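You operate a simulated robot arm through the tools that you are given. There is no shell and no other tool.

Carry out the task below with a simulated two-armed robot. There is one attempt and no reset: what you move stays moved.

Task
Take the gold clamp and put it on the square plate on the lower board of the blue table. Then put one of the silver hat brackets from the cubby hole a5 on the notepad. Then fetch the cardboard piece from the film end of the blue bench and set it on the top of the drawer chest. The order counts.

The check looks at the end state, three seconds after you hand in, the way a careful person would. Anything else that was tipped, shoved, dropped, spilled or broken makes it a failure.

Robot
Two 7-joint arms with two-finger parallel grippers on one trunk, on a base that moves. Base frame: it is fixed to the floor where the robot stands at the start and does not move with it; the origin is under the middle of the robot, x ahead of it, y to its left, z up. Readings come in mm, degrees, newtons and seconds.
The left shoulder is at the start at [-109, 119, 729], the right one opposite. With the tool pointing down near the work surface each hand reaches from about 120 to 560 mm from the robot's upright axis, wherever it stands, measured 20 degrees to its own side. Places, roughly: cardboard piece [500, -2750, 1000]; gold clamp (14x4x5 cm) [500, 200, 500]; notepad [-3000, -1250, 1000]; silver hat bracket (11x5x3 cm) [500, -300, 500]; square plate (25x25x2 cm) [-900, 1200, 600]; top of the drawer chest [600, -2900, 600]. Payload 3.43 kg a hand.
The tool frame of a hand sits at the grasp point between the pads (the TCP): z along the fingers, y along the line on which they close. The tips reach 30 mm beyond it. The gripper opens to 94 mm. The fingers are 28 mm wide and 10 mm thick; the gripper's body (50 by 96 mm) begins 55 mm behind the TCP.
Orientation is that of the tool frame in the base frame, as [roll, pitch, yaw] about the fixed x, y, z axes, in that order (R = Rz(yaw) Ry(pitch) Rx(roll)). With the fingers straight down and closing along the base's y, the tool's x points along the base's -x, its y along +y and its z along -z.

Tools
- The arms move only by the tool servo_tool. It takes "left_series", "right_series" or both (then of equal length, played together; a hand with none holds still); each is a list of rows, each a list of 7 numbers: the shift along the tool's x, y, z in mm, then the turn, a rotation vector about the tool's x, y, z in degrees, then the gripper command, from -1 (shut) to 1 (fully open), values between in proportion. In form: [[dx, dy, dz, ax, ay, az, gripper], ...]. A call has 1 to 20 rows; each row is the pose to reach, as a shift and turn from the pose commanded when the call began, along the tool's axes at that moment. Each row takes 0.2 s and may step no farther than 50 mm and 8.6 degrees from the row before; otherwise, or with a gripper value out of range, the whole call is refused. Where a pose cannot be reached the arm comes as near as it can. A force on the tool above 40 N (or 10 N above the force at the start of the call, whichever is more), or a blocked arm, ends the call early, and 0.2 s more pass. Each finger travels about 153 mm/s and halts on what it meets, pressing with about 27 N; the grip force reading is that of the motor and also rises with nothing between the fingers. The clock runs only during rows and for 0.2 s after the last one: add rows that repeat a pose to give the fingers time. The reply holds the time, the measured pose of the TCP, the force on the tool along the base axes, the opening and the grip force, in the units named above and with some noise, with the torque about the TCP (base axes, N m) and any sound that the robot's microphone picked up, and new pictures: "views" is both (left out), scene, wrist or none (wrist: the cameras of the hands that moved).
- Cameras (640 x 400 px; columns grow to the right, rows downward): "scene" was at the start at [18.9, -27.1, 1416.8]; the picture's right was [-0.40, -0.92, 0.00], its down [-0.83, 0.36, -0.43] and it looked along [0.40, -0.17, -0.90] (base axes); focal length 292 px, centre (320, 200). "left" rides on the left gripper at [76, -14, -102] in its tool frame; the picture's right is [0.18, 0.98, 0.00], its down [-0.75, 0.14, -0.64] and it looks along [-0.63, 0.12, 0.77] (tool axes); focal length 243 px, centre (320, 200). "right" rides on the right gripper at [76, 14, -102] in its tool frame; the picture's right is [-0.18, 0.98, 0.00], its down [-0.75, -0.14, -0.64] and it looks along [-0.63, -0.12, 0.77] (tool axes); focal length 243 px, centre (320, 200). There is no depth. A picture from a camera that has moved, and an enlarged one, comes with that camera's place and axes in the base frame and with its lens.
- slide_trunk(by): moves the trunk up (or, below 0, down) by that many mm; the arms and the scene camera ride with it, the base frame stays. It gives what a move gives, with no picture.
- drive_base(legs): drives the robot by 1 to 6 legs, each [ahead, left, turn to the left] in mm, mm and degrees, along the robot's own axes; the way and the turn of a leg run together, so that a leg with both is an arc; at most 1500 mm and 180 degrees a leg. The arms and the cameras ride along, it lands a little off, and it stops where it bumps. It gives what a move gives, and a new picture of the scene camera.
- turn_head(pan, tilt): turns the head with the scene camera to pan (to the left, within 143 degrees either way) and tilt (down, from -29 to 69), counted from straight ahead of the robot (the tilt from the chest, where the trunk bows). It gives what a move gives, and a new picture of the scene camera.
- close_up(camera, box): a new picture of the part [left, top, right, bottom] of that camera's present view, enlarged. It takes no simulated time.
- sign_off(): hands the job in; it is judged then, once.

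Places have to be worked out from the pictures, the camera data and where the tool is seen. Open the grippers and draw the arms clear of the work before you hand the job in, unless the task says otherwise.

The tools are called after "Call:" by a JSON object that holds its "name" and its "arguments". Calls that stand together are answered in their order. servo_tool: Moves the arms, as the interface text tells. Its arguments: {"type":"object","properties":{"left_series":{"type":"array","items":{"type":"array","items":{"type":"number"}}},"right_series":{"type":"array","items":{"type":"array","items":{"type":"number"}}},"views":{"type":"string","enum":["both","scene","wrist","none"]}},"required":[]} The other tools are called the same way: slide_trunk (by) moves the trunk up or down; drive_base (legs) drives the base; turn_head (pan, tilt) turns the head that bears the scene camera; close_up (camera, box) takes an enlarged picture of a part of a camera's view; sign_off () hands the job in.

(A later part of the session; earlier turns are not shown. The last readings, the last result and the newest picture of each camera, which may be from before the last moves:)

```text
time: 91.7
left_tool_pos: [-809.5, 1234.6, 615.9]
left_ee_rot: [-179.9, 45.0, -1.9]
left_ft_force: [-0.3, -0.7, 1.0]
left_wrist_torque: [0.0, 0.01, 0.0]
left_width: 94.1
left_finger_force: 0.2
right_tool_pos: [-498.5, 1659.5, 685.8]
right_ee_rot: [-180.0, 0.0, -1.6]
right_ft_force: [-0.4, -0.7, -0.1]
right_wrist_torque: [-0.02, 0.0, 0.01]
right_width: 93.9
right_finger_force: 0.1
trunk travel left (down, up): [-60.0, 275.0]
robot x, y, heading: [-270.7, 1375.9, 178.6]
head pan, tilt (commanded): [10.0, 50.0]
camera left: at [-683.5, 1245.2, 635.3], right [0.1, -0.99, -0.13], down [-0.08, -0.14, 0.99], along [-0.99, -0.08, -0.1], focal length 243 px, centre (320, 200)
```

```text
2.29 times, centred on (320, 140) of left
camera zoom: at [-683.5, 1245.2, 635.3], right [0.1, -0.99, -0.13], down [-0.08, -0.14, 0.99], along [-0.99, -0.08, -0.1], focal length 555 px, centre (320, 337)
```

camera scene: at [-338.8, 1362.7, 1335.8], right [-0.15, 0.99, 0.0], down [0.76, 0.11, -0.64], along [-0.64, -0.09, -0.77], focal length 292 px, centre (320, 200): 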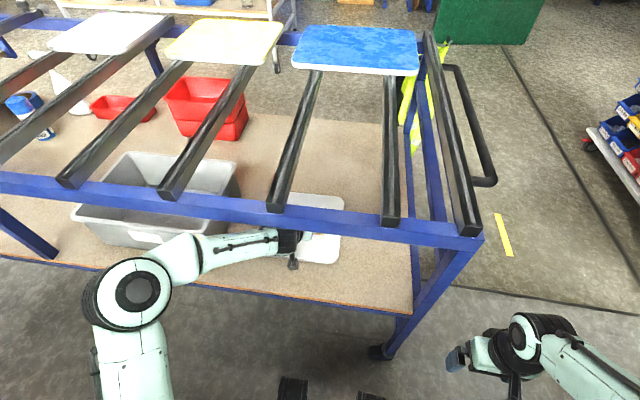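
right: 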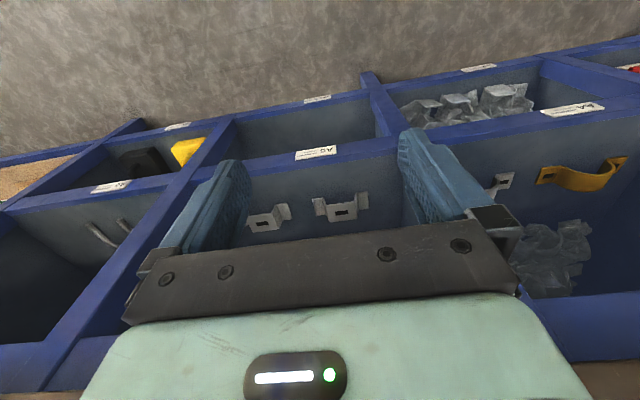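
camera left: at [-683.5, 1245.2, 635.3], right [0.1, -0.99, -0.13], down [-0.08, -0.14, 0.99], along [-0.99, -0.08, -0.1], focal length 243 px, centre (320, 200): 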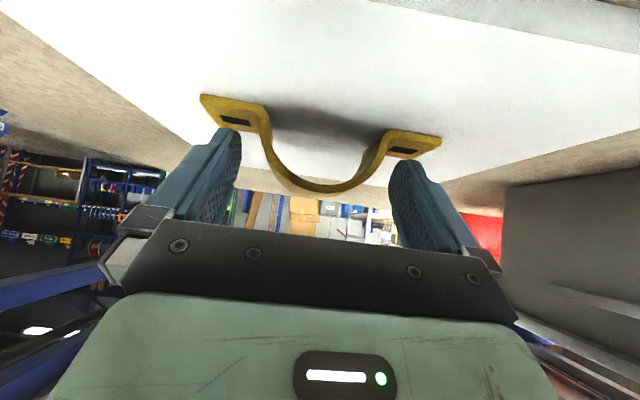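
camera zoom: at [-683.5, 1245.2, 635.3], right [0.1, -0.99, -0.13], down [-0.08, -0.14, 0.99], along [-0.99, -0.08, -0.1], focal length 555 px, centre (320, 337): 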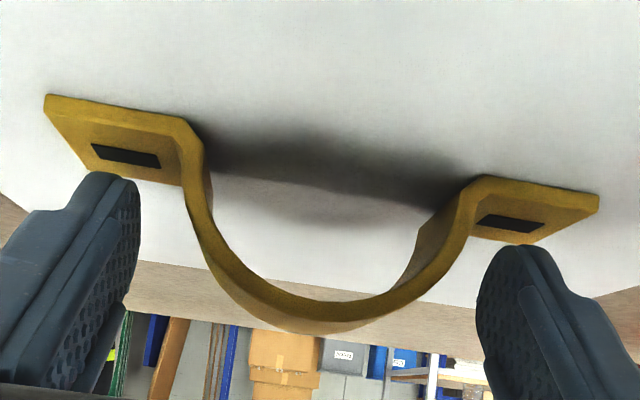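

Released and resting flat on the plate. I lift 6 mm and draw the hand straight back under the rail.

Call:
{"name": "servo_tool", "arguments": {"left_series": [[-4, 0, -4, 0, 0, 0, 1], [4, 0, -12, 0, 0, 0, 1], [18, 0, -26, 0, 0, 0, 1], [40, 0, -48, 0, 0, 0, 1], [65, 0, -73, 0, 0, 0, 1], [90, 0, -98, 0, 0, 0, 1], [115, 0, -123, 0, 0, 0, 1], [140, 0, -148, 0, 0, 0, 1], [160, 0, -168, 0, 0, 0, 1], [160, 0, -168, 0, 0, 0, 1]], "views": "both"}}

Call:
{"name": "close_up", "arguments": {"camera": "scene", "box": [200, 170, 400, 320]}}

```text
time: 93.8
left_tool_pos: [-595.2, 1227.5, 617.3]
left_ee_rot: [-179.9, 44.9, -1.9]
left_ft_force: [0.4, -0.4, 0.1]
left_wrist_torque: [-0.02, -0.02, 0.05]
left_width: 94.1
left_finger_force: 0.2
left hand out of reach, approached as far as the arm can: row 9, 10
right_tool_pos: [-497.9, 1660.1, 687.6]
right_ee_rot: [-180.0, 0.0, -1.6]
right_ft_force: [-0.6, 1.1, 0.7]
right_wrist_torque: [0.04, 0.02, -0.01]
right_width: 93.8
right_finger_force: 0.1
trunk travel left (down, up): [-60.0, 275.0]
robot x, y, heading: [-269.8, 1374.3, 178.5]
head pan, tilt (commanded): [10.0, 50.0]
camera scene: at [-338.5, 1362.8, 1335.8], right [-0.15, 0.99, 0.0], down [0.76, 0.11, -0.64], along [-0.64, -0.09, -0.77], focal length 292 px, centre (320, 200)
camera left: at [-467.9, 1237.9, 638.2], right [0.1, -0.99, -0.13], down [-0.08, -0.14, 0.99], along [-0.99, -0.08, -0.1], focal length 243 px, centre (320, 200)
```

scene: 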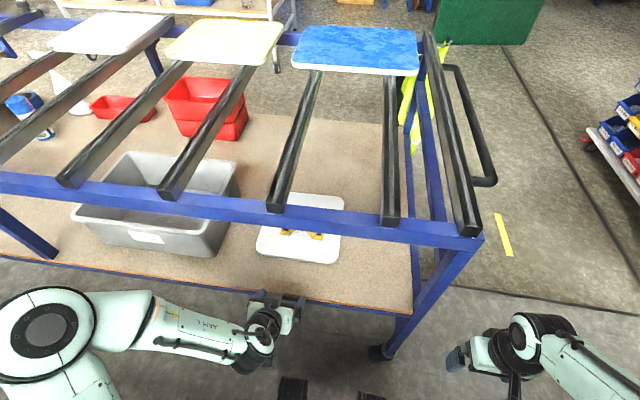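
left: 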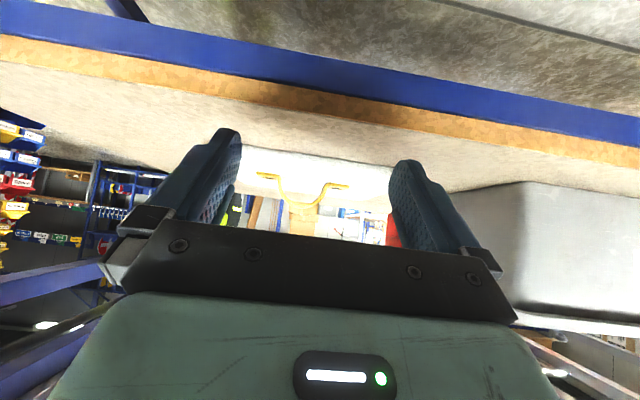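

```text
2.67 times, centred on (300, 245) of scene
camera zoom: at [-338.5, 1362.8, 1335.8], right [-0.15, 0.99, 0.0], down [0.76, 0.11, -0.64], along [-0.64, -0.09, -0.77], focal length 779 px, centre (373, 80)
```

zoom: 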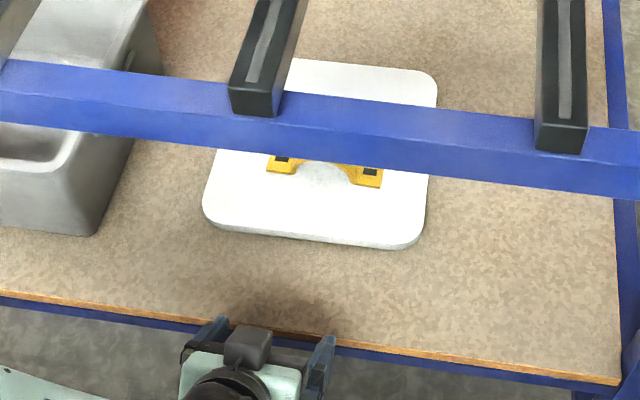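

The gold clamp stands on the square plate. Now for the bracket: I back off, slide to the open floor, turn (right, so the left elbow sweeps through open space), and come back down the aisle toward A5, where the left hand will be used again.

Call:
{"name": "drive_base", "arguments": {"legs": [[-90, 0, 0], [0, -760, 0], [0, 0, -178.5]]}}

```text
time: 109.0
left_tool_pos: [167.8, 2286.1, 617.6]
left_ee_rot: [-179.8, 44.9, 178.3]
left_ft_force: [-0.3, 0.1, -0.1]
left_wrist_torque: [0.03, 0.03, 0.02]
left_width: 93.9
left_finger_force: 0.0
right_tool_pos: [73.3, 1853.5, 687.4]
right_ee_rot: [179.9, 0.1, 178.6]
right_ft_force: [0.1, -0.3, -0.2]
right_wrist_torque: [0.0, 0.0, 0.01]
right_width: 94.1
right_finger_force: 0.0
trunk travel left (down, up): [-60.0, 275.0]
robot x, y, heading: [-156.3, 2137.0, -1.4]
head pan, tilt (commanded): [10.0, 50.0]
camera scene: at [-90.6, 2145.1, 1335.8], right [0.15, -0.99, 0.0], down [-0.76, -0.12, -0.64], along [0.64, 0.1, -0.77], focal length 292 px, centre (320, 200)
```

scene: 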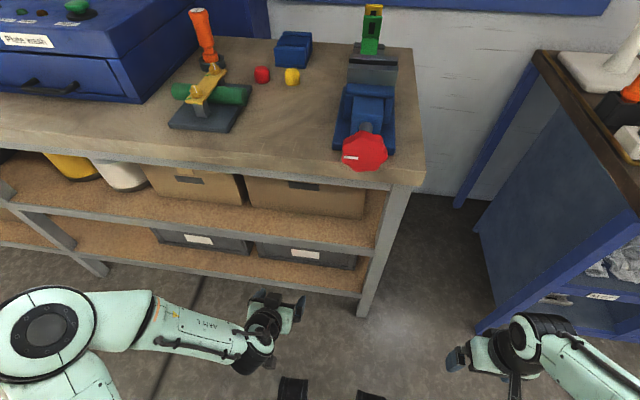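

Good. Now I drive right along the aisle to about y=−428 so the left hand faces the first bracket in A5.

Call:
{"name": "drive_base", "arguments": {"legs": [[-30, -1280, 0.7], [0, -1280, 0.7]]}}

Call:
{"name": "turn_head", "arguments": {"pan": 0, "tilt": 45}}

```text
time: 131.7
left_tool_pos: [72.3, -294.1, 619.1]
left_ee_rot: [-179.9, 44.9, 178.0]
left_ft_force: [0.3, -0.8, -1.2]
left_wrist_torque: [0.01, -0.02, -0.01]
left_width: 93.8
left_finger_force: 0.1
right_tool_pos: [-24.3, -725.0, 686.1]
right_ee_rot: [180.0, -0.1, 178.4]
right_ft_force: [-0.3, -0.3, 0.9]
right_wrist_torque: [0.02, 0.0, 0.0]
right_width: 94.1
right_finger_force: 0.1
trunk travel left (down, up): [-60.0, 275.0]
robot x, y, heading: [-249.7, -441.3, -1.8]
head pan, tilt (commanded): [10.0, 50.0]
camera scene: at [-186.7, -432.8, 1335.8], right [0.15, -0.99, 0.0], down [-0.76, -0.11, -0.64], along [0.64, 0.09, -0.77], focal length 292 px, centre (320, 200)
```

scene: 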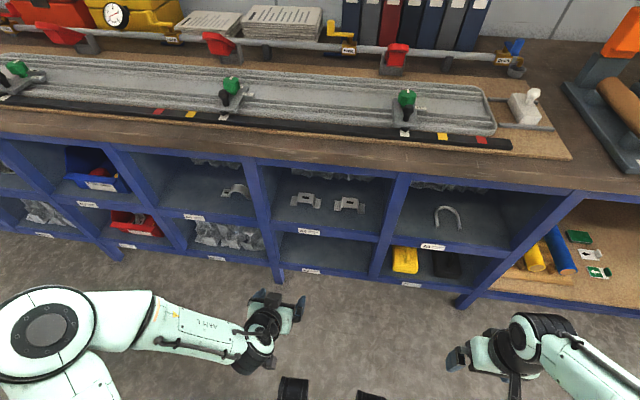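

```text
time: 132.4
left_tool_pos: [72.8, -293.6, 618.4]
left_ee_rot: [-179.9, 44.9, 178.0]
left_ft_force: [0.7, 0.3, 0.0]
left_wrist_torque: [-0.01, 0.03, 0.01]
left_width: 93.8
left_finger_force: 0.0
right_tool_pos: [-24.0, -724.6, 687.4]
right_ee_rot: [-180.0, 0.0, 178.4]
right_ft_force: [0.4, -0.9, 0.3]
right_wrist_torque: [0.01, -0.04, 0.0]
right_width: 94.0
right_finger_force: 0.1
trunk travel left (down, up): [-60.0, 275.0]
robot x, y, heading: [-252.0, -438.6, -1.5]
head pan, tilt (commanded): [0.0, 45.0]
camera scene: at [-181.6, -446.2, 1342.7], right [-0.03, -1.0, 0.0], down [-0.71, 0.02, -0.71], along [0.71, -0.02, -0.71], focal length 292 px, centre (320, 200)
```

scene: 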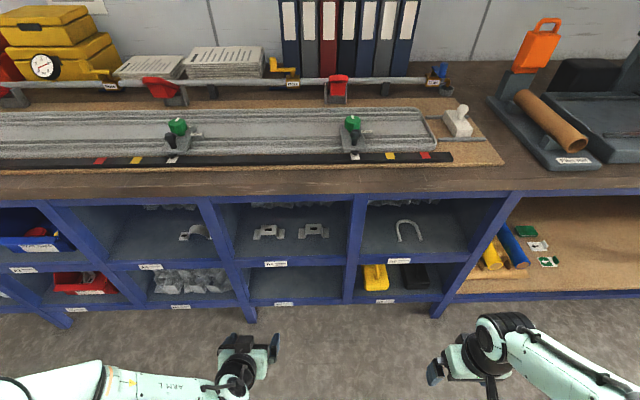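

I'm in front of A5. I correct the heading by +1.6°, lower the trunk fully, and zoom in on the brackets.

Call:
{"name": "slide_trunk", "arguments": {"by": -60}}

Call:
{"name": "drive_base", "arguments": {"legs": [[100, 5, 1.6]]}}

Call:
{"name": "close_up", "arguments": {"camera": "scene", "box": [210, 190, 370, 290]}}

Call:
{"name": "close_up", "arguments": {"camera": "left", "box": [160, 40, 480, 240]}}

```text
time: 133.4
left_tool_pos: [82.3, -293.9, 563.6]
left_ee_rot: [-179.9, 44.5, 178.0]
left_ft_force: [-1.5, -0.7, -0.2]
left_wrist_torque: [0.03, -0.03, 0.0]
left_width: 94.2
left_finger_force: 0.1
right_tool_pos: [-25.5, -725.2, 628.6]
right_ee_rot: [180.0, 0.0, 178.3]
right_ft_force: [-0.2, 0.3, 0.1]
right_wrist_torque: [0.0, -0.03, 0.0]
right_width: 93.9
right_finger_force: 0.1
trunk travel left (down, up): [0.0, 335.0]
robot x, y, heading: [-251.4, -442.7, -1.5]
head pan, tilt (commanded): [0.0, 45.0]
```

```text
time: 134.5
left_tool_pos: [179.5, -281.4, 562.5]
left_ee_rot: [-179.9, 44.5, 179.5]
left_ft_force: [0.2, -0.1, -0.8]
left_wrist_torque: [0.01, -0.01, 0.0]
left_width: 94.1
left_finger_force: 0.0
right_tool_pos: [84.6, -715.0, 626.1]
right_ee_rot: [-180.0, 0.0, 179.9]
right_ft_force: [-0.1, 0.8, -0.4]
right_wrist_torque: [-0.02, 0.01, 0.03]
right_width: 94.0
right_finger_force: 0.0
trunk travel left (down, up): [0.0, 335.0]
robot x, y, heading: [-153.9, -439.4, 0.1]
head pan, tilt (commanded): [0.0, 45.0]
camera scene: at [-65.3, -440.8, 1288.5], right [0.0, -1.0, 0.0], down [-0.71, 0.0, -0.71], along [0.71, 0.0, -0.71], focal length 292 px, centre (320, 200)
```

scene: 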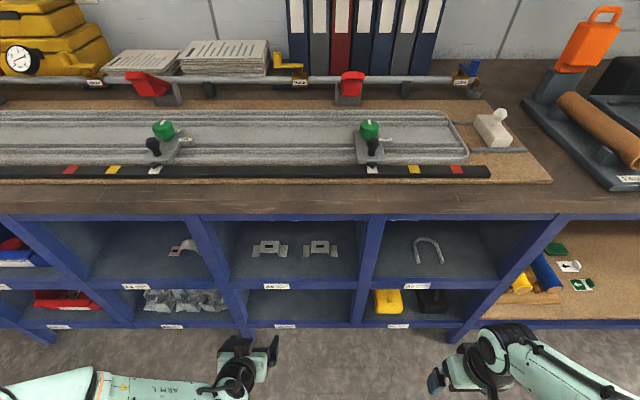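

```text
4.00 times, centred on (290, 240) of scene
camera zoom: at [-65.3, -440.8, 1288.5], right [0.0, -1.0, 0.0], down [-0.71, 0.0, -0.71], along [0.71, 0.0, -0.71], focal length 1169 px, centre (440, 40)
```

zoom: 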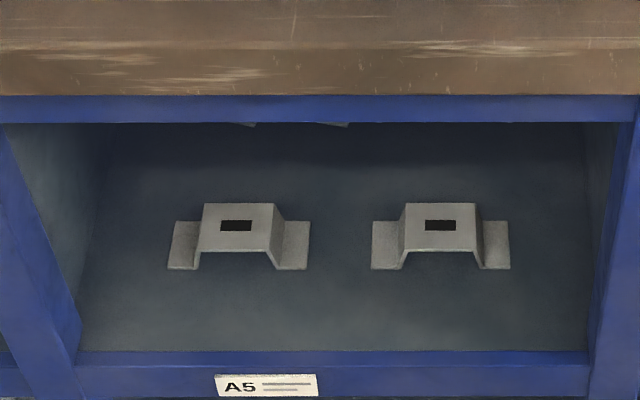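

```text
2.00 times, centred on (320, 140) of left
camera zoom: at [52.9, -294.6, 583.6], right [-0.12, 0.98, -0.13], down [0.09, 0.14, 0.99], along [0.99, 0.11, -0.1], focal length 485 px, centre (320, 320)
```

zoom: 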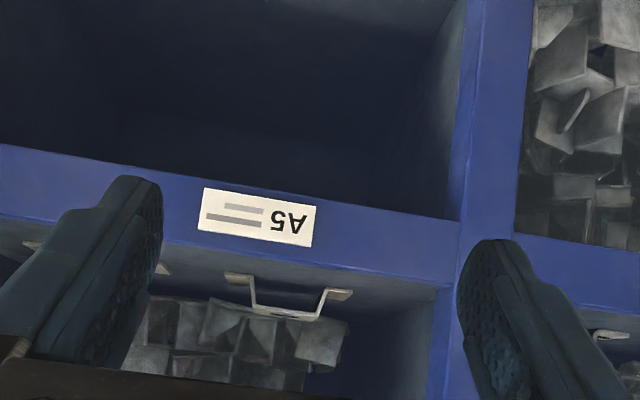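

The bracket spans y≈−333…−225 (centre ≈−278), x≈457–502, top 543, webs ~64 mm apart at the base. I move the left hand to its pre-grasp point on the 45° approach line.

Call:
{"name": "servo_tool", "arguments": {"left_series": [[-33, 0.5, 16, 0, -0.1, 0, 1], [-66, 1, 32, 0, -0.2, 0, 1], [-99, 1.5, 48, 0, -0.3, 0, 1], [-132, 2, 64, 0, -0.4, 0, 1], [-165, 2.5, 80, 0, -0.5, 0, 1], [-195, 3, 96.5, 0, -0.5, 0, 1], [-195, 3, 96.5, 0, -0.5, 0, 1]], "views": "both"}}

Call:
{"name": "close_up", "arguments": {"camera": "left", "box": [200, 10, 480, 185]}}

```text
time: 136.1
left_tool_pos: [386.1, -278.9, 629.7]
left_ee_rot: [-179.8, 45.1, 179.6]
left_ft_force: [-0.5, -0.1, -0.6]
left_wrist_torque: [0.01, 0.01, 0.04]
left_width: 94.2
left_finger_force: 0.0
right_tool_pos: [84.6, -716.0, 627.6]
right_ee_rot: [179.9, 0.0, 179.9]
right_ft_force: [0.4, -0.5, -0.6]
right_wrist_torque: [-0.02, -0.01, 0.01]
right_width: 94.1
right_finger_force: 0.2
trunk travel left (down, up): [0.0, 335.0]
robot x, y, heading: [-151.5, -438.5, -0.0]
head pan, tilt (commanded): [0.0, 45.0]
camera scene: at [-65.7, -440.9, 1288.5], right [0.0, -1.0, 0.0], down [-0.71, 0.0, -0.71], along [0.71, 0.0, -0.71], focal length 292 px, centre (320, 200)
camera left: at [259.3, -291.7, 649.9], right [-0.12, 0.98, -0.13], down [0.08, 0.14, 0.99], along [0.99, 0.11, -0.1], focal length 243 px, centre (320, 200)
```

scene: 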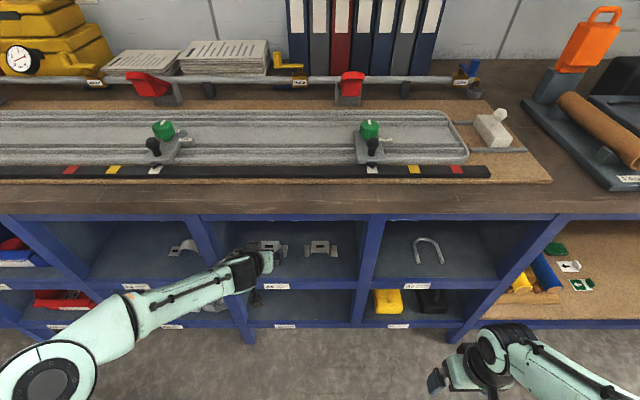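
left: 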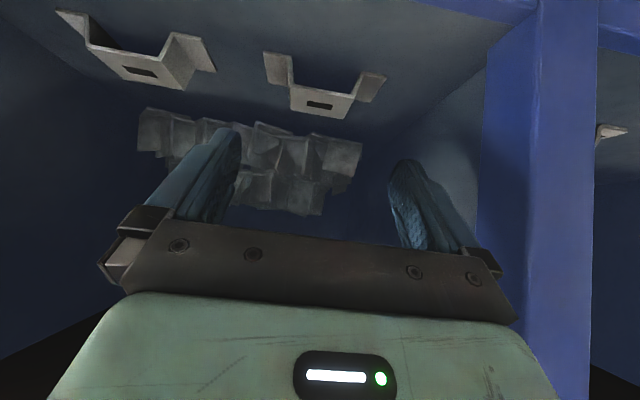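

```text
2.29 times, centred on (340, 98) of left
camera zoom: at [259.3, -291.7, 649.9], right [-0.12, 0.98, -0.13], down [0.08, 0.14, 0.99], along [0.99, 0.11, -0.1], focal length 555 px, centre (274, 434)
```

zoom: 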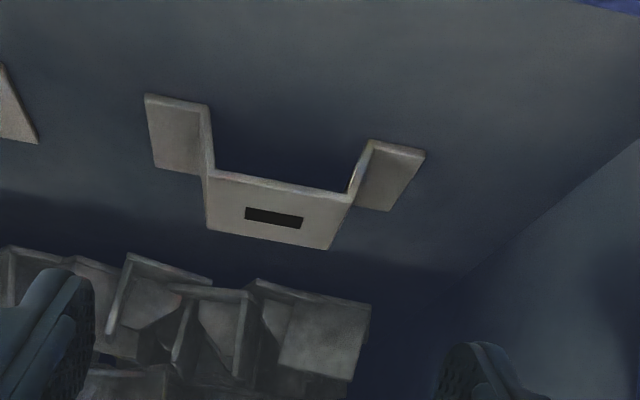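

Aligned at y≈−279. I descend 100 mm along the approach line, then check.

Call:
{"name": "servo_tool", "arguments": {"left_series": [[0, 0, 25, 0, 0, 0, 1], [0, 0, 50, 0, 0, 0, 1], [0, 0, 75, 0, 0, 0, 1], [0, 0, 92, 0, 0, 0, 1], [0, 0, 103, 0, 0, 0, 1], [0, 0, 103, 0, 0, 0, 1]], "views": "wrist"}}

Call:
{"name": "close_up", "arguments": {"camera": "left", "box": [160, 20, 480, 220]}}

```text
time: 137.5
left_tool_pos: [459.2, -281.5, 557.1]
left_ee_rot: [-179.9, 45.0, 179.5]
left_ft_force: [-0.5, 0.7, 0.6]
left_wrist_torque: [-0.02, -0.02, 0.0]
left_width: 93.8
left_finger_force: 0.0
right_tool_pos: [84.2, -715.2, 627.5]
right_ee_rot: [-180.0, -0.1, 179.9]
right_ft_force: [0.3, 0.2, -0.3]
right_wrist_torque: [0.01, -0.01, 0.0]
right_width: 94.3
right_finger_force: 0.0
trunk travel left (down, up): [0.0, 335.0]
robot x, y, heading: [-149.8, -440.2, 0.2]
head pan, tilt (commanded): [0.0, 45.0]
camera left: at [332.7, -294.3, 577.6], right [-0.12, 0.98, -0.13], down [0.08, 0.14, 0.99], along [0.99, 0.11, -0.1], focal length 243 px, centre (320, 200)
```

left: 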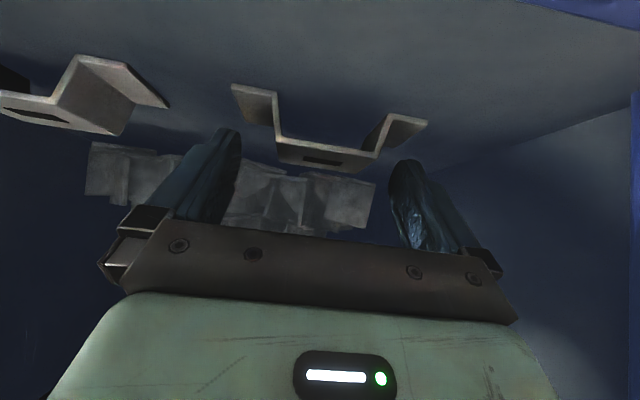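

```text
2.00 times, centred on (320, 120) of left
camera zoom: at [332.7, -294.3, 577.6], right [-0.12, 0.98, -0.13], down [0.08, 0.14, 0.99], along [0.99, 0.11, -0.1], focal length 485 px, centre (320, 360)
```

zoom: 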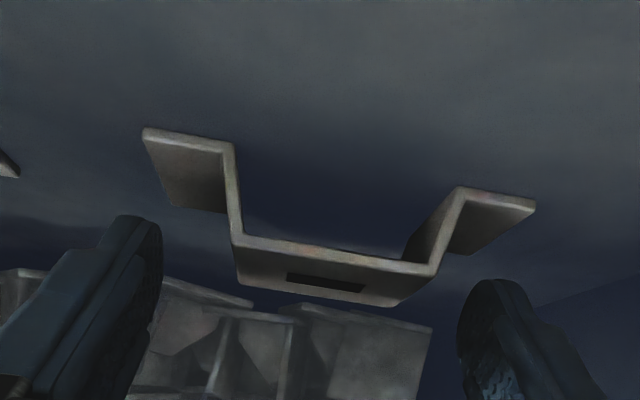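

The bracket centre is y≈−279.5; I shift +2 mm, go down the last 11 mm, and close gradually on the hat's webs.

Call:
{"name": "servo_tool", "arguments": {"left_series": [[0, 2, 3, 0, 0, 0, 1], [0, 2, 7, 0, 0, 0, 1], [0.5, 2, 11, 0, 0, 0, 1], [0.5, 2, 11, 0, 0, 0, 0.8], [0.5, 2, 11, 0, 0, 0, 0.6], [0.5, 2, 11, 0, 0, 0, 0.45], [0.5, 2, 11, 0, 0, 0, 0.3], [0.5, 2, 11, 0, 0, 0, 0.15], [0.5, 2, 11, 0, 0, 0, -0.3], [0.5, 2, 11, 0, 0, 0, -1], [0.5, 2, 11, 0, 0, 0, -1]], "views": "wrist"}}

Call:
{"name": "close_up", "arguments": {"camera": "left", "box": [160, 20, 480, 220]}}

```text
time: 139.9
left_tool_pos: [466.7, -279.9, 550.7]
left_ee_rot: [-179.9, 45.0, 179.6]
left_ft_force: [0.7, -0.8, 0.5]
left_wrist_torque: [0.01, -0.01, 0.01]
left_width: 64.4
left_finger_force: 26.3
right_tool_pos: [84.2, -716.1, 626.9]
right_ee_rot: [-180.0, 0.0, 179.9]
right_ft_force: [-0.1, 0.1, 0.0]
right_wrist_torque: [0.01, 0.0, 0.02]
right_width: 94.2
right_finger_force: 0.2
trunk travel left (down, up): [0.0, 335.0]
robot x, y, heading: [-150.7, -437.7, 0.1]
head pan, tilt (commanded): [0.0, 45.0]
camera left: at [339.5, -292.5, 569.6], right [-0.12, 0.98, -0.13], down [0.08, 0.14, 0.99], along [0.99, 0.11, -0.1], focal length 243 px, centre (320, 200)
```

left: 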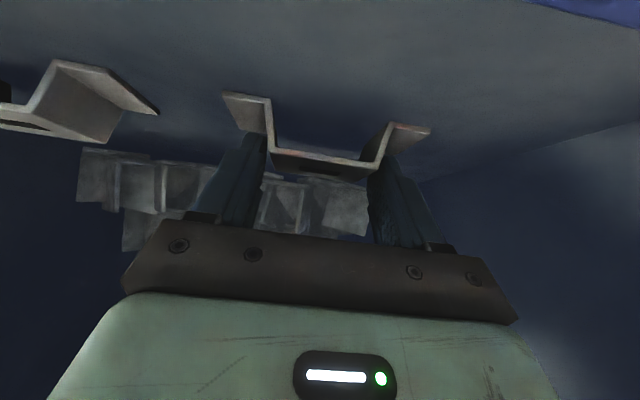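

```text
2.00 times, centred on (320, 120) of left
camera zoom: at [339.5, -292.5, 569.6], right [-0.12, 0.98, -0.13], down [0.08, 0.14, 0.99], along [0.99, 0.11, -0.1], focal length 485 px, centre (320, 360)
```

zoom: 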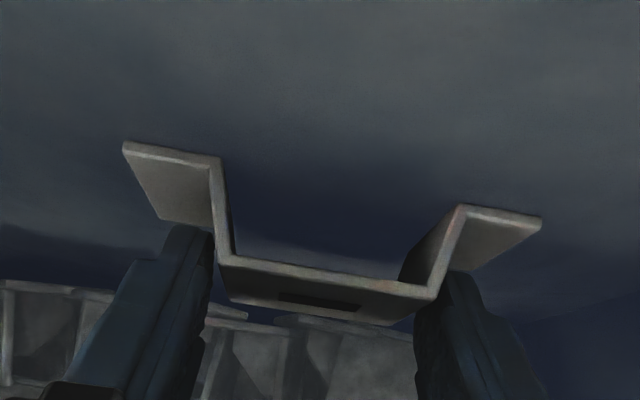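

Gripped at 64.4 mm with ~26 N. Lift 20 mm slowly and check it follows.

Call:
{"name": "servo_tool", "arguments": {"left_series": [[-2, 0, -2, 0, 0, 0, -1], [-5, 0, -5, 0, 0, 0, -1], [-9, 0, -9, 0, 0, 0, -1], [-14, 0, -14, 0, 0, 0, -1], [-14, 0, -14, 0, 0, 0, -1]], "views": "wrist"}}

Call:
{"name": "close_up", "arguments": {"camera": "left", "box": [160, 20, 480, 220]}}

```text
time: 141.1
left_tool_pos: [466.7, -279.6, 569.8]
left_ee_rot: [-179.9, 44.9, 179.6]
left_ft_force: [0.2, -0.3, -2.2]
left_wrist_torque: [0.0, 0.02, -0.02]
left_width: 64.4
left_finger_force: 27.0
right_tool_pos: [85.1, -716.2, 626.5]
right_ee_rot: [179.9, -0.1, 179.8]
right_ft_force: [-0.2, -0.1, -0.2]
right_wrist_torque: [-0.03, 0.04, 0.01]
right_width: 93.9
right_finger_force: 0.0
trunk travel left (down, up): [0.0, 335.0]
robot x, y, heading: [-147.7, -440.5, -0.2]
head pan, tilt (commanded): [0.0, 45.0]
camera left: at [339.6, -292.5, 589.6], right [-0.12, 0.98, -0.13], down [0.08, 0.14, 0.99], along [0.99, 0.11, -0.1], focal length 243 px, centre (320, 200)
```

left: 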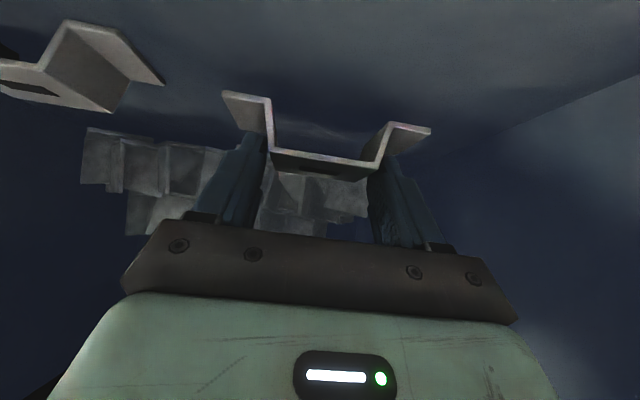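

```text
2.00 times, centred on (320, 120) of left
camera zoom: at [339.6, -292.5, 589.6], right [-0.12, 0.98, -0.13], down [0.08, 0.14, 0.99], along [0.99, 0.11, -0.1], focal length 485 px, centre (320, 360)
```

zoom: 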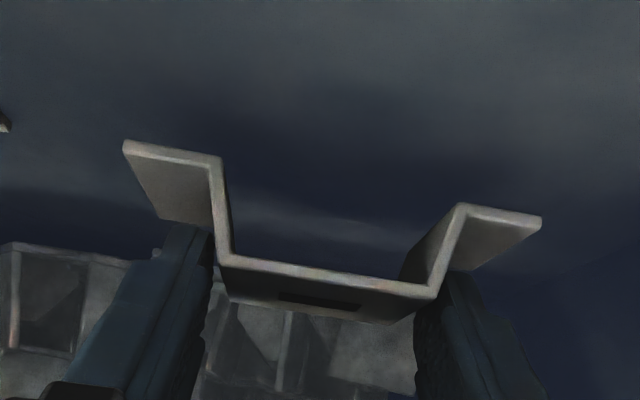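

The bracket is lifted and steady. I draw it out of the cubby.

Call:
{"name": "servo_tool", "arguments": {"left_series": [[-7, 0, -7, 0, 0, 0, -1], [3, 0, -28, 0, 0, 0, -1], [20, 0, -45, 0, 0, 0, -1], [37, 0, -62, 0, 0, 0, -1], [54, 0, -79, 0, 0, 0, -1], [71, 0, -96, 0, 0, 0, -1], [88, 0, -113, 0, 0, 0, -1], [105, 0, -130, 0, 0, 0, -1], [122, 0, -147, 0, 0, 0, -1], [139, 0, -164, 0, 0, 0, -1], [156, 0, -181, 0, 0, 0, -1], [156, 0, -181, 0, 0, 0, -1]], "views": "both"}}

Call:
{"name": "turn_head", "arguments": {"pan": -143, "tilt": 15}}

```text
time: 143.7
left_tool_pos: [228.7, -277.9, 587.6]
left_ee_rot: [-179.7, 45.0, 179.7]
left_ft_force: [-0.4, 0.4, -2.3]
left_wrist_torque: [0.02, 0.01, 0.04]
left_width: 64.1
left_finger_force: 27.1
right_tool_pos: [84.8, -715.6, 626.1]
right_ee_rot: [-179.9, 0.0, 179.9]
right_ft_force: [0.1, 0.5, -0.4]
right_wrist_torque: [-0.03, -0.01, -0.04]
right_width: 93.7
right_finger_force: 0.1
trunk travel left (down, up): [0.0, 335.0]
robot x, y, heading: [-153.0, -438.1, -0.1]
head pan, tilt (commanded): [0.0, 45.0]
camera scene: at [-65.6, -440.8, 1288.5], right [0.0, -1.0, 0.0], down [-0.71, 0.0, -0.71], along [0.71, 0.0, -0.71], focal length 292 px, centre (320, 200)
camera left: at [102.0, -290.5, 607.7], right [-0.12, 0.98, -0.13], down [0.08, 0.14, 0.99], along [0.99, 0.11, -0.1], focal length 243 px, centre (320, 200)
```

scene: 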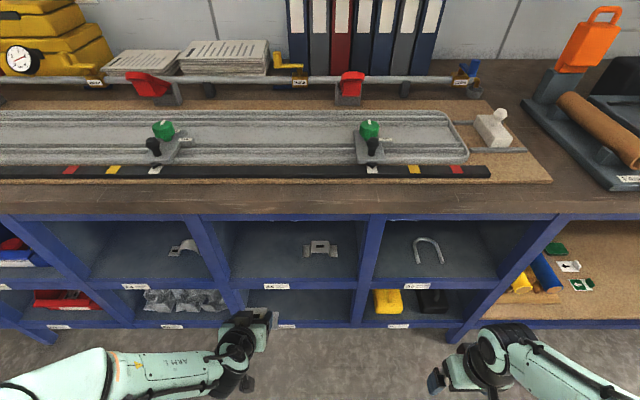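
left: 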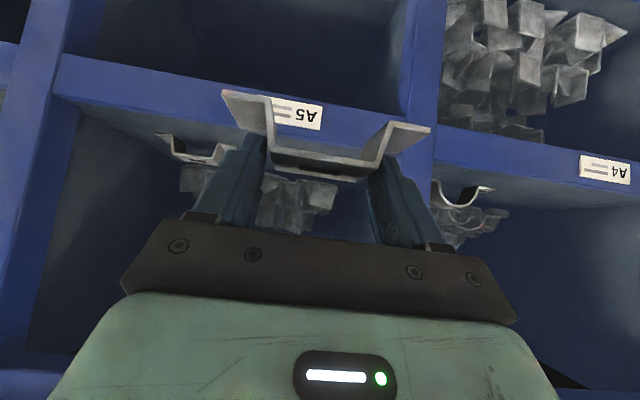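

```text
time: 146.0
left_tool_pos: [228.6, -277.8, 586.8]
left_ee_rot: [-180.0, 45.1, 179.5]
left_ft_force: [-0.6, -0.1, -2.3]
left_wrist_torque: [0.0, 0.02, 0.0]
left_width: 64.1
left_finger_force: 27.0
right_tool_pos: [84.5, -715.1, 627.0]
right_ee_rot: [180.0, 0.0, 179.8]
right_ft_force: [0.3, 0.2, -0.2]
right_wrist_torque: [-0.02, 0.02, -0.01]
right_width: 93.8
right_finger_force: 0.1
trunk travel left (down, up): [0.0, 335.0]
robot x, y, heading: [-153.5, -442.9, -0.2]
head pan, tilt (commanded): [-143.0, 15.0]
camera scene: at [-221.6, -496.8, 1335.3], right [-0.6, 0.8, 0.0], down [0.21, 0.16, -0.97], along [-0.77, -0.58, -0.26], focal length 292 px, centre (320, 200)
```

scene: 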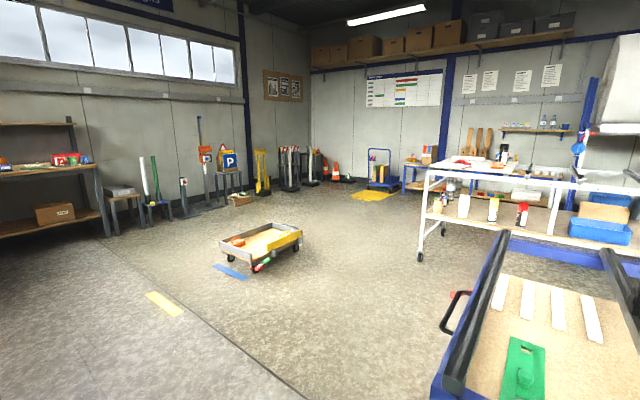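

The notepad should be near pixel (440,160), at the left end of the white table's top. Zooming in there.

Call:
{"name": "close_up", "arguments": {"camera": "scene", "box": [400, 120, 640, 270]}}

Call:
{"name": "close_up", "arguments": {"camera": "left", "box": [160, 20, 480, 220]}}

```text
2.67 times, centred on (520, 195) of scene
camera zoom: at [-221.6, -496.8, 1335.3], right [-0.6, 0.8, 0.0], down [0.21, 0.16, -0.97], along [-0.77, -0.58, -0.26], focal length 779 px, centre (-213, 213)
```

zoom: 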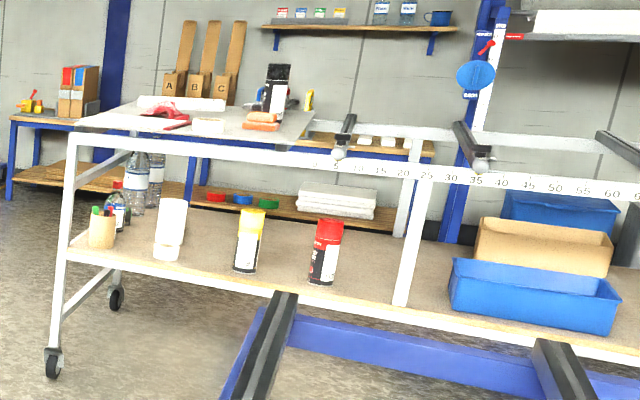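

```text
2.00 times, centred on (320, 120) of left
camera zoom: at [102.2, -290.5, 607.6], right [-0.12, 0.98, -0.13], down [0.08, 0.14, 0.99], along [0.99, 0.11, -0.1], focal length 485 px, centre (320, 360)
```

zoom: 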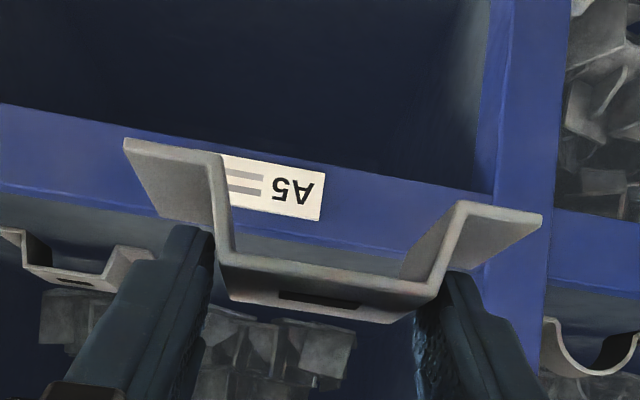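

The notepad sits on the white table's near-left corner (table end y≈−1310, front x≈−2960). I slide right past the blue table's end (y≈−560), turn to face −x, with the bracket in hand.

Call:
{"name": "drive_base", "arguments": {"legs": [[-150, -870, 0], [0, 0, 180]]}}

Call:
{"name": "turn_head", "arguments": {"pan": 0, "tilt": 20}}

```text
time: 161.4
left_tool_pos: [-668.4, -1489.8, 587.5]
left_ee_rot: [-180.0, 45.0, 2.6]
left_ft_force: [0.3, 0.1, -2.4]
left_wrist_torque: [0.01, -0.03, 0.0]
left_width: 63.4
left_finger_force: 27.5
right_tool_pos: [-547.5, -1044.5, 626.6]
right_ee_rot: [-180.0, 0.0, 3.1]
right_ft_force: [-0.1, 1.2, 0.4]
right_wrist_torque: [-0.03, 0.0, -0.01]
right_width: 93.9
right_finger_force: 0.1
trunk travel left (down, up): [0.0, 335.0]
robot x, y, heading: [-299.8, -1311.5, -177.0]
head pan, tilt (commanded): [-143.0, 15.0]
camera scene: at [-231.9, -1251.9, 1335.3], right [0.64, -0.77, 0.0], down [-0.2, -0.17, -0.97], along [0.74, 0.62, -0.26], focal length 292 px, centre (320, 200)
```

scene: 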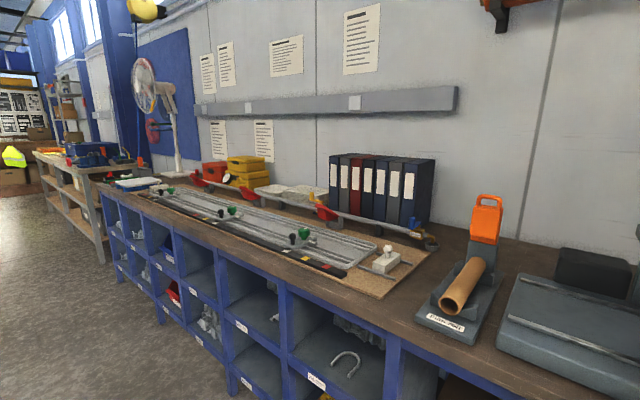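

```text
time: 163.7
left_tool_pos: [-668.0, -1489.5, 587.3]
left_ee_rot: [-179.8, 45.0, 2.6]
left_ft_force: [-0.2, -0.2, -1.8]
left_wrist_torque: [-0.03, 0.02, -0.03]
left_width: 62.9
left_finger_force: 26.9
right_tool_pos: [-547.4, -1044.8, 627.9]
right_ee_rot: [179.9, -0.1, 3.0]
right_ft_force: [0.5, -0.6, 0.0]
right_wrist_torque: [0.02, -0.03, 0.0]
right_width: 93.8
right_finger_force: 0.0
trunk travel left (down, up): [0.0, 335.0]
robot x, y, heading: [-296.5, -1308.4, -176.9]
head pan, tilt (commanded): [0.0, 20.0]
camera scene: at [-396.4, -1316.7, 1327.1], right [-0.05, 1.0, 0.0], down [0.34, 0.02, -0.94], along [-0.94, -0.05, -0.34], focal length 292 px, centre (320, 200)
```

scene: 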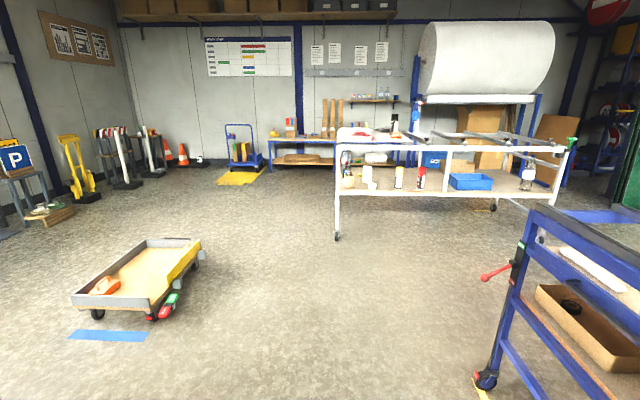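

The path ahead is clear except for the blue table's handle (red knob at y≈−850), so I swing wide at y≈−1500 and then come back toward y≈−1130 in front of the white table.

Call:
{"name": "drive_base", "arguments": {"legs": [[712, 153, 0], [896, -99, 0], [382, -341, -3]]}}

Call:
{"name": "slide_trunk", "arguments": {"by": 335}}

Call:
{"name": "turn_head", "arguments": {"pan": 5, "tilt": 40}}

Call:
{"name": "close_up", "arguments": {"camera": "left", "box": [160, 20, 480, 220]}}

```text
time: 175.2
left_tool_pos: [-2667.3, -1235.0, 588.1]
left_ee_rot: [-179.8, 45.0, -2.2]
left_ft_force: [0.1, -0.2, -2.3]
left_wrist_torque: [-0.02, -0.04, 0.0]
left_width: 62.8
left_finger_force: 27.0
right_tool_pos: [-2509.2, -799.7, 627.9]
right_ee_rot: [-179.9, 0.0, -1.7]
right_ft_force: [0.3, -1.0, -0.5]
right_wrist_torque: [-0.01, -0.01, -0.05]
right_width: 93.8
right_finger_force: 0.1
trunk travel left (down, up): [0.0, 335.0]
robot x, y, heading: [-2280.7, -1081.6, 178.4]
head pan, tilt (commanded): [0.0, 20.0]
camera scene: at [-2381.8, -1083.7, 1327.1], right [0.03, 1.0, 0.0], down [0.34, -0.01, -0.94], along [-0.94, 0.03, -0.34], focal length 292 px, centre (320, 200)
```

scene: 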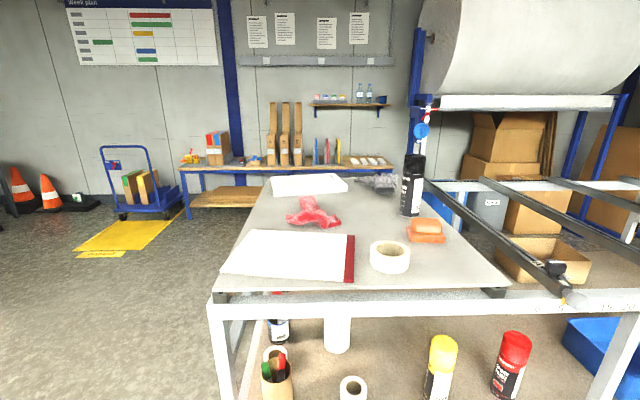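

```text
time: 178.5
left_tool_pos: [-2665.1, -1234.4, 922.0]
left_ee_rot: [-179.9, 45.1, -2.0]
left_ft_force: [0.4, 0.0, -2.2]
left_wrist_torque: [0.01, -0.02, 0.01]
left_width: 62.6
left_finger_force: 26.8
right_tool_pos: [-2508.4, -801.3, 961.8]
right_ee_rot: [-180.0, 0.0, -1.7]
right_ft_force: [-0.3, -0.3, -0.3]
right_wrist_torque: [-0.02, -0.02, 0.02]
right_width: 94.0
right_finger_force: 0.1
trunk travel left (down, up): [-335.0, 0.0]
robot x, y, heading: [-2280.2, -1081.0, 178.3]
head pan, tilt (commanded): [0.0, 20.0]
```

```text
time: 179.3
left_tool_pos: [-2666.3, -1235.0, 922.3]
left_ee_rot: [-179.8, 45.1, -2.0]
left_ft_force: [-0.2, 0.4, -1.7]
left_wrist_torque: [0.01, -0.01, -0.02]
left_width: 62.7
left_finger_force: 26.7
right_tool_pos: [-2509.2, -799.7, 963.5]
right_ee_rot: [180.0, 0.0, -1.8]
right_ft_force: [0.4, 0.4, -0.2]
right_wrist_torque: [-0.01, 0.0, -0.02]
right_width: 93.8
right_finger_force: 0.0
trunk travel left (down, up): [-335.0, 0.0]
robot x, y, heading: [-2281.3, -1084.5, 178.3]
head pan, tilt (commanded): [5.0, 40.0]
camera scene: at [-2323.6, -1092.9, 1636.0], right [-0.06, 1.0, 0.0], down [0.64, 0.04, -0.77], along [-0.77, -0.04, -0.64], focal length 292 px, centre (320, 200)
```

scene: 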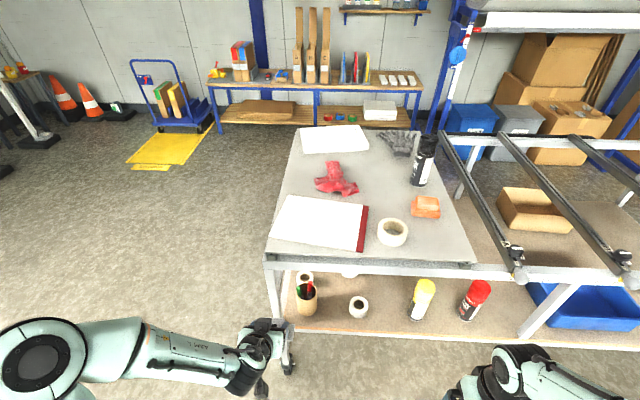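

```text
2.00 times, centred on (320, 120) of left
camera zoom: at [-2539.0, -1225.0, 942.6], right [0.09, -0.99, -0.13], down [-0.08, -0.14, 0.99], along [-0.99, -0.08, -0.1], focal length 485 px, centre (320, 360)
```

zoom: 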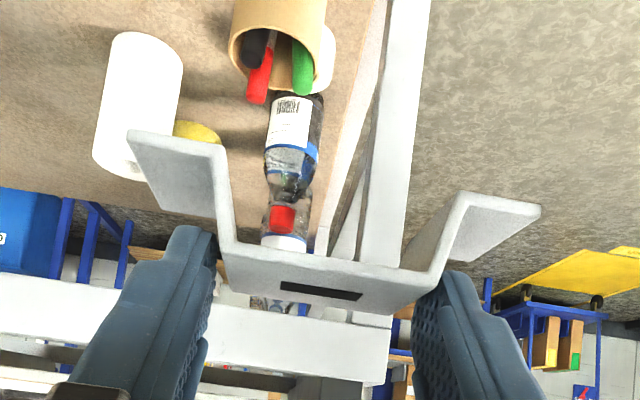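

The notepad (white with a red binding) lies at the front-left of the white table's top. I zoom in to locate it precisely.

Call:
{"name": "close_up", "arguments": {"camera": "scene", "box": [240, 110, 480, 290]}}

```text
2.22 times, centred on (360, 200) of scene
camera zoom: at [-2323.6, -1092.9, 1636.0], right [-0.06, 1.0, 0.0], down [0.64, 0.04, -0.77], along [-0.77, -0.04, -0.64], focal length 649 px, centre (231, 200)
```

zoom: 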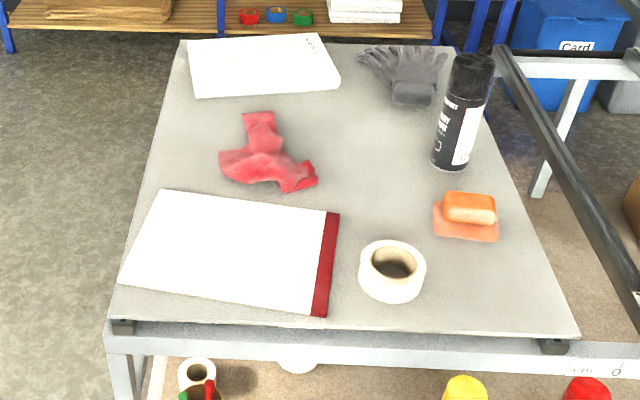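

Notepad corners: about (−2942,−1283), (−2895,−998), (−3112,−964), (−3148,−1253), top z≈957; centre ≈(−3024,−1125). I raise the left hand ~135 mm to clear the table's edge before moving in.

Call:
{"name": "servo_tool", "arguments": {"left_series": [[-15, 0, -15, 0, 0, 0, -1], [-35, 0, -35, 0, 0, 0, -1], [-55, 0, -55, 0, 0, 0, -1], [-75, 0, -75, 0, 0, 0, -1], [-96, 0, -96, 0, 0, 0, -1], [-96, 0, -96, 0, 0, 0, -1]], "views": "scene"}}

```text
time: 180.8
left_tool_pos: [-2665.7, -1235.8, 1059.2]
left_ee_rot: [-179.8, 45.0, -2.0]
left_ft_force: [-0.5, -0.3, -1.6]
left_wrist_torque: [0.04, -0.01, 0.01]
left_width: 62.3
left_finger_force: 27.1
right_tool_pos: [-2510.0, -801.6, 962.6]
right_ee_rot: [179.9, 0.1, -1.7]
right_ft_force: [-0.9, -0.2, -0.1]
right_wrist_torque: [0.0, 0.03, 0.01]
right_width: 94.1
right_finger_force: 0.0
trunk travel left (down, up): [-335.0, 0.0]
robot x, y, heading: [-2282.1, -1084.2, 178.3]
head pan, tilt (commanded): [5.0, 40.0]
camera scene: at [-2323.9, -1093.1, 1636.0], right [-0.06, 1.0, 0.0], down [0.64, 0.04, -0.77], along [-0.76, -0.04, -0.64], focal length 292 px, centre (320, 200)
```

scene: 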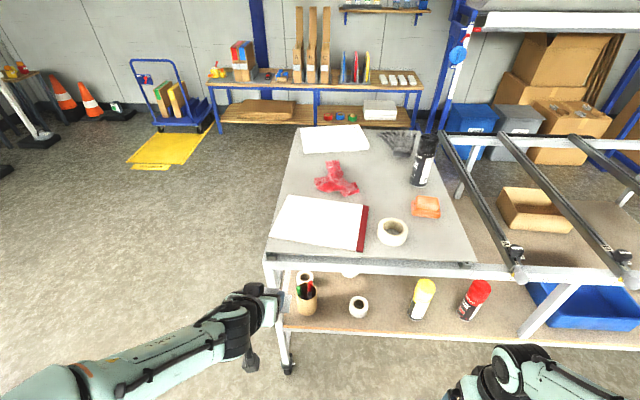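

Hand is above table height. I drive 225 mm ahead and 90 mm to the right.

Call:
{"name": "drive_base", "arguments": {"legs": [[225, -90, 0]]}}

Call:
{"name": "close_up", "arguments": {"camera": "left", "box": [0, 0, 640, 400]}}

```text
time: 182.5
left_tool_pos: [-2886.9, -1141.6, 1057.8]
left_ee_rot: [-180.0, 45.0, -1.9]
left_ft_force: [0.5, -0.2, -2.2]
left_wrist_torque: [-0.02, -0.05, 0.01]
left_width: 62.6
left_finger_force: 26.8
right_tool_pos: [-2731.7, -706.5, 961.2]
right_ee_rot: [-180.0, 0.1, -1.6]
right_ft_force: [0.4, 0.5, 0.4]
right_wrist_torque: [0.02, 0.01, 0.05]
right_width: 93.9
right_finger_force: 0.0
trunk travel left (down, up): [-335.0, 0.0]
robot x, y, heading: [-2502.9, -988.6, 178.4]
head pan, tilt (commanded): [5.0, 40.0]
camera scene: at [-2544.9, -997.5, 1635.8], right [-0.06, 1.0, 0.0], down [0.64, 0.04, -0.77], along [-0.76, -0.05, -0.64], focal length 292 px, centre (320, 200)
```

scene: 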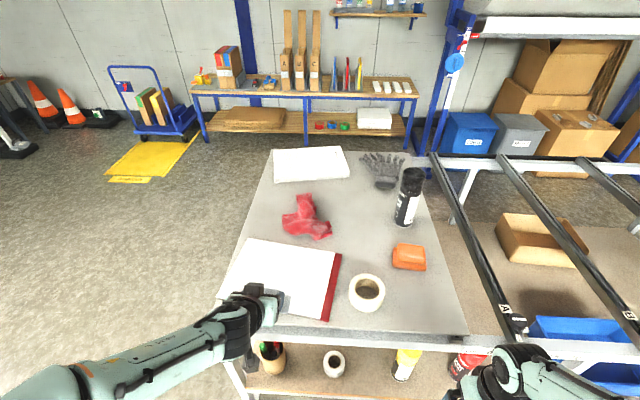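

```text
1.00 times, centred on (320, 200) of left (not enlarged: the box is as wide or as high as the picture)
camera zoom: at [-2760.2, -1130.8, 1078.8], right [0.1, -0.99, -0.13], down [-0.08, -0.14, 0.99], along [-0.99, -0.08, -0.1], focal length 243 px, centre (320, 200)
```

zoom: 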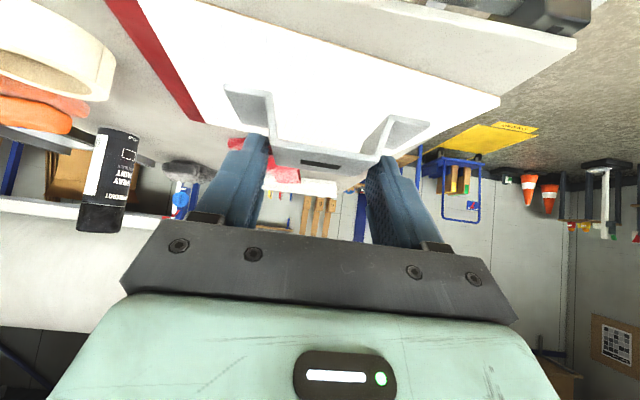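

Projection of the pad's near-left corner into the wrist view matches, confirming pad height ≈957. I move forward 125 mm and down 38 mm toward the pad's centre.

Call:
{"name": "servo_tool", "arguments": {"left_series": [[-22, 0, 22, 0, 0, 0, -1], [-44, 1, 44, 0, 0, 0, -1], [-66, 1, 66, 0, 0, 0, -1], [-88, 2, 88, 0, 0, 0, -1], [-75, 2, 102, 0, 0, 0, -1], [-62, 2, 115, 0, 0, 0, -1], [-62, 2, 115, 0, 0, 0, -1]], "views": "both"}}

Call:
{"name": "close_up", "arguments": {"camera": "left", "box": [160, 20, 480, 220]}}

```text
time: 184.1
left_tool_pos: [-3012.6, -1138.1, 1020.7]
left_ee_rot: [-179.9, 44.9, -2.0]
left_ft_force: [-0.6, 0.1, -1.8]
left_wrist_torque: [0.01, -0.03, -0.03]
left_width: 62.0
left_finger_force: 27.5
right_tool_pos: [-2730.7, -705.5, 962.2]
right_ee_rot: [-179.9, 0.0, -1.6]
right_ft_force: [0.8, -0.2, 0.3]
right_wrist_torque: [0.0, 0.02, 0.03]
right_width: 94.1
right_finger_force: 0.1
trunk travel left (down, up): [-335.0, 0.0]
robot x, y, heading: [-2502.7, -987.6, 178.6]
head pan, tilt (commanded): [5.0, 40.0]
camera scene: at [-2545.3, -997.5, 1636.0], right [-0.06, 1.0, 0.0], down [0.64, 0.04, -0.77], along [-0.76, -0.05, -0.64], focal length 292 px, centre (320, 200)
camera left: at [-2885.7, -1127.4, 1040.3], right [0.1, -0.99, -0.13], down [-0.08, -0.14, 0.99], along [-0.99, -0.08, -0.1], focal length 243 px, centre (320, 200)
```

scene: 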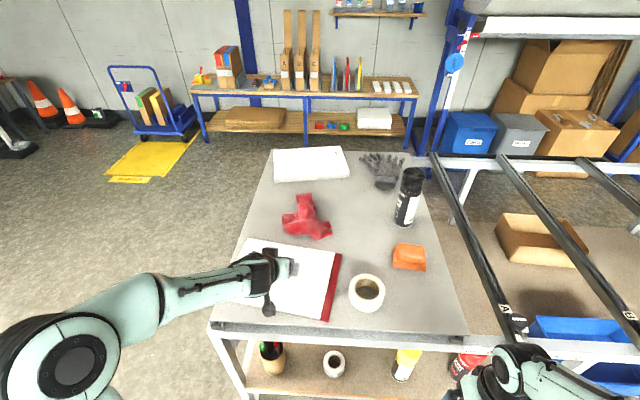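
left: 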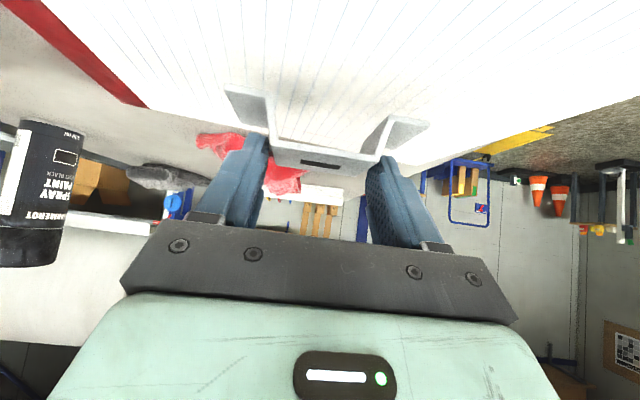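

```text
2.00 times, centred on (320, 120) of left
camera zoom: at [-2885.7, -1127.4, 1040.3], right [0.1, -0.99, -0.13], down [-0.08, -0.14, 0.99], along [-0.99, -0.08, -0.1], focal length 485 px, centre (320, 360)
```

zoom: 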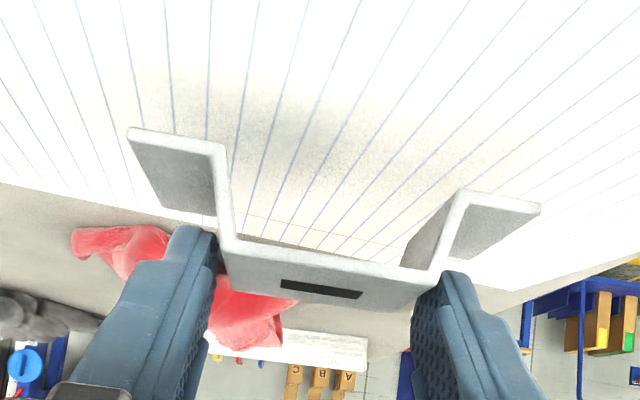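

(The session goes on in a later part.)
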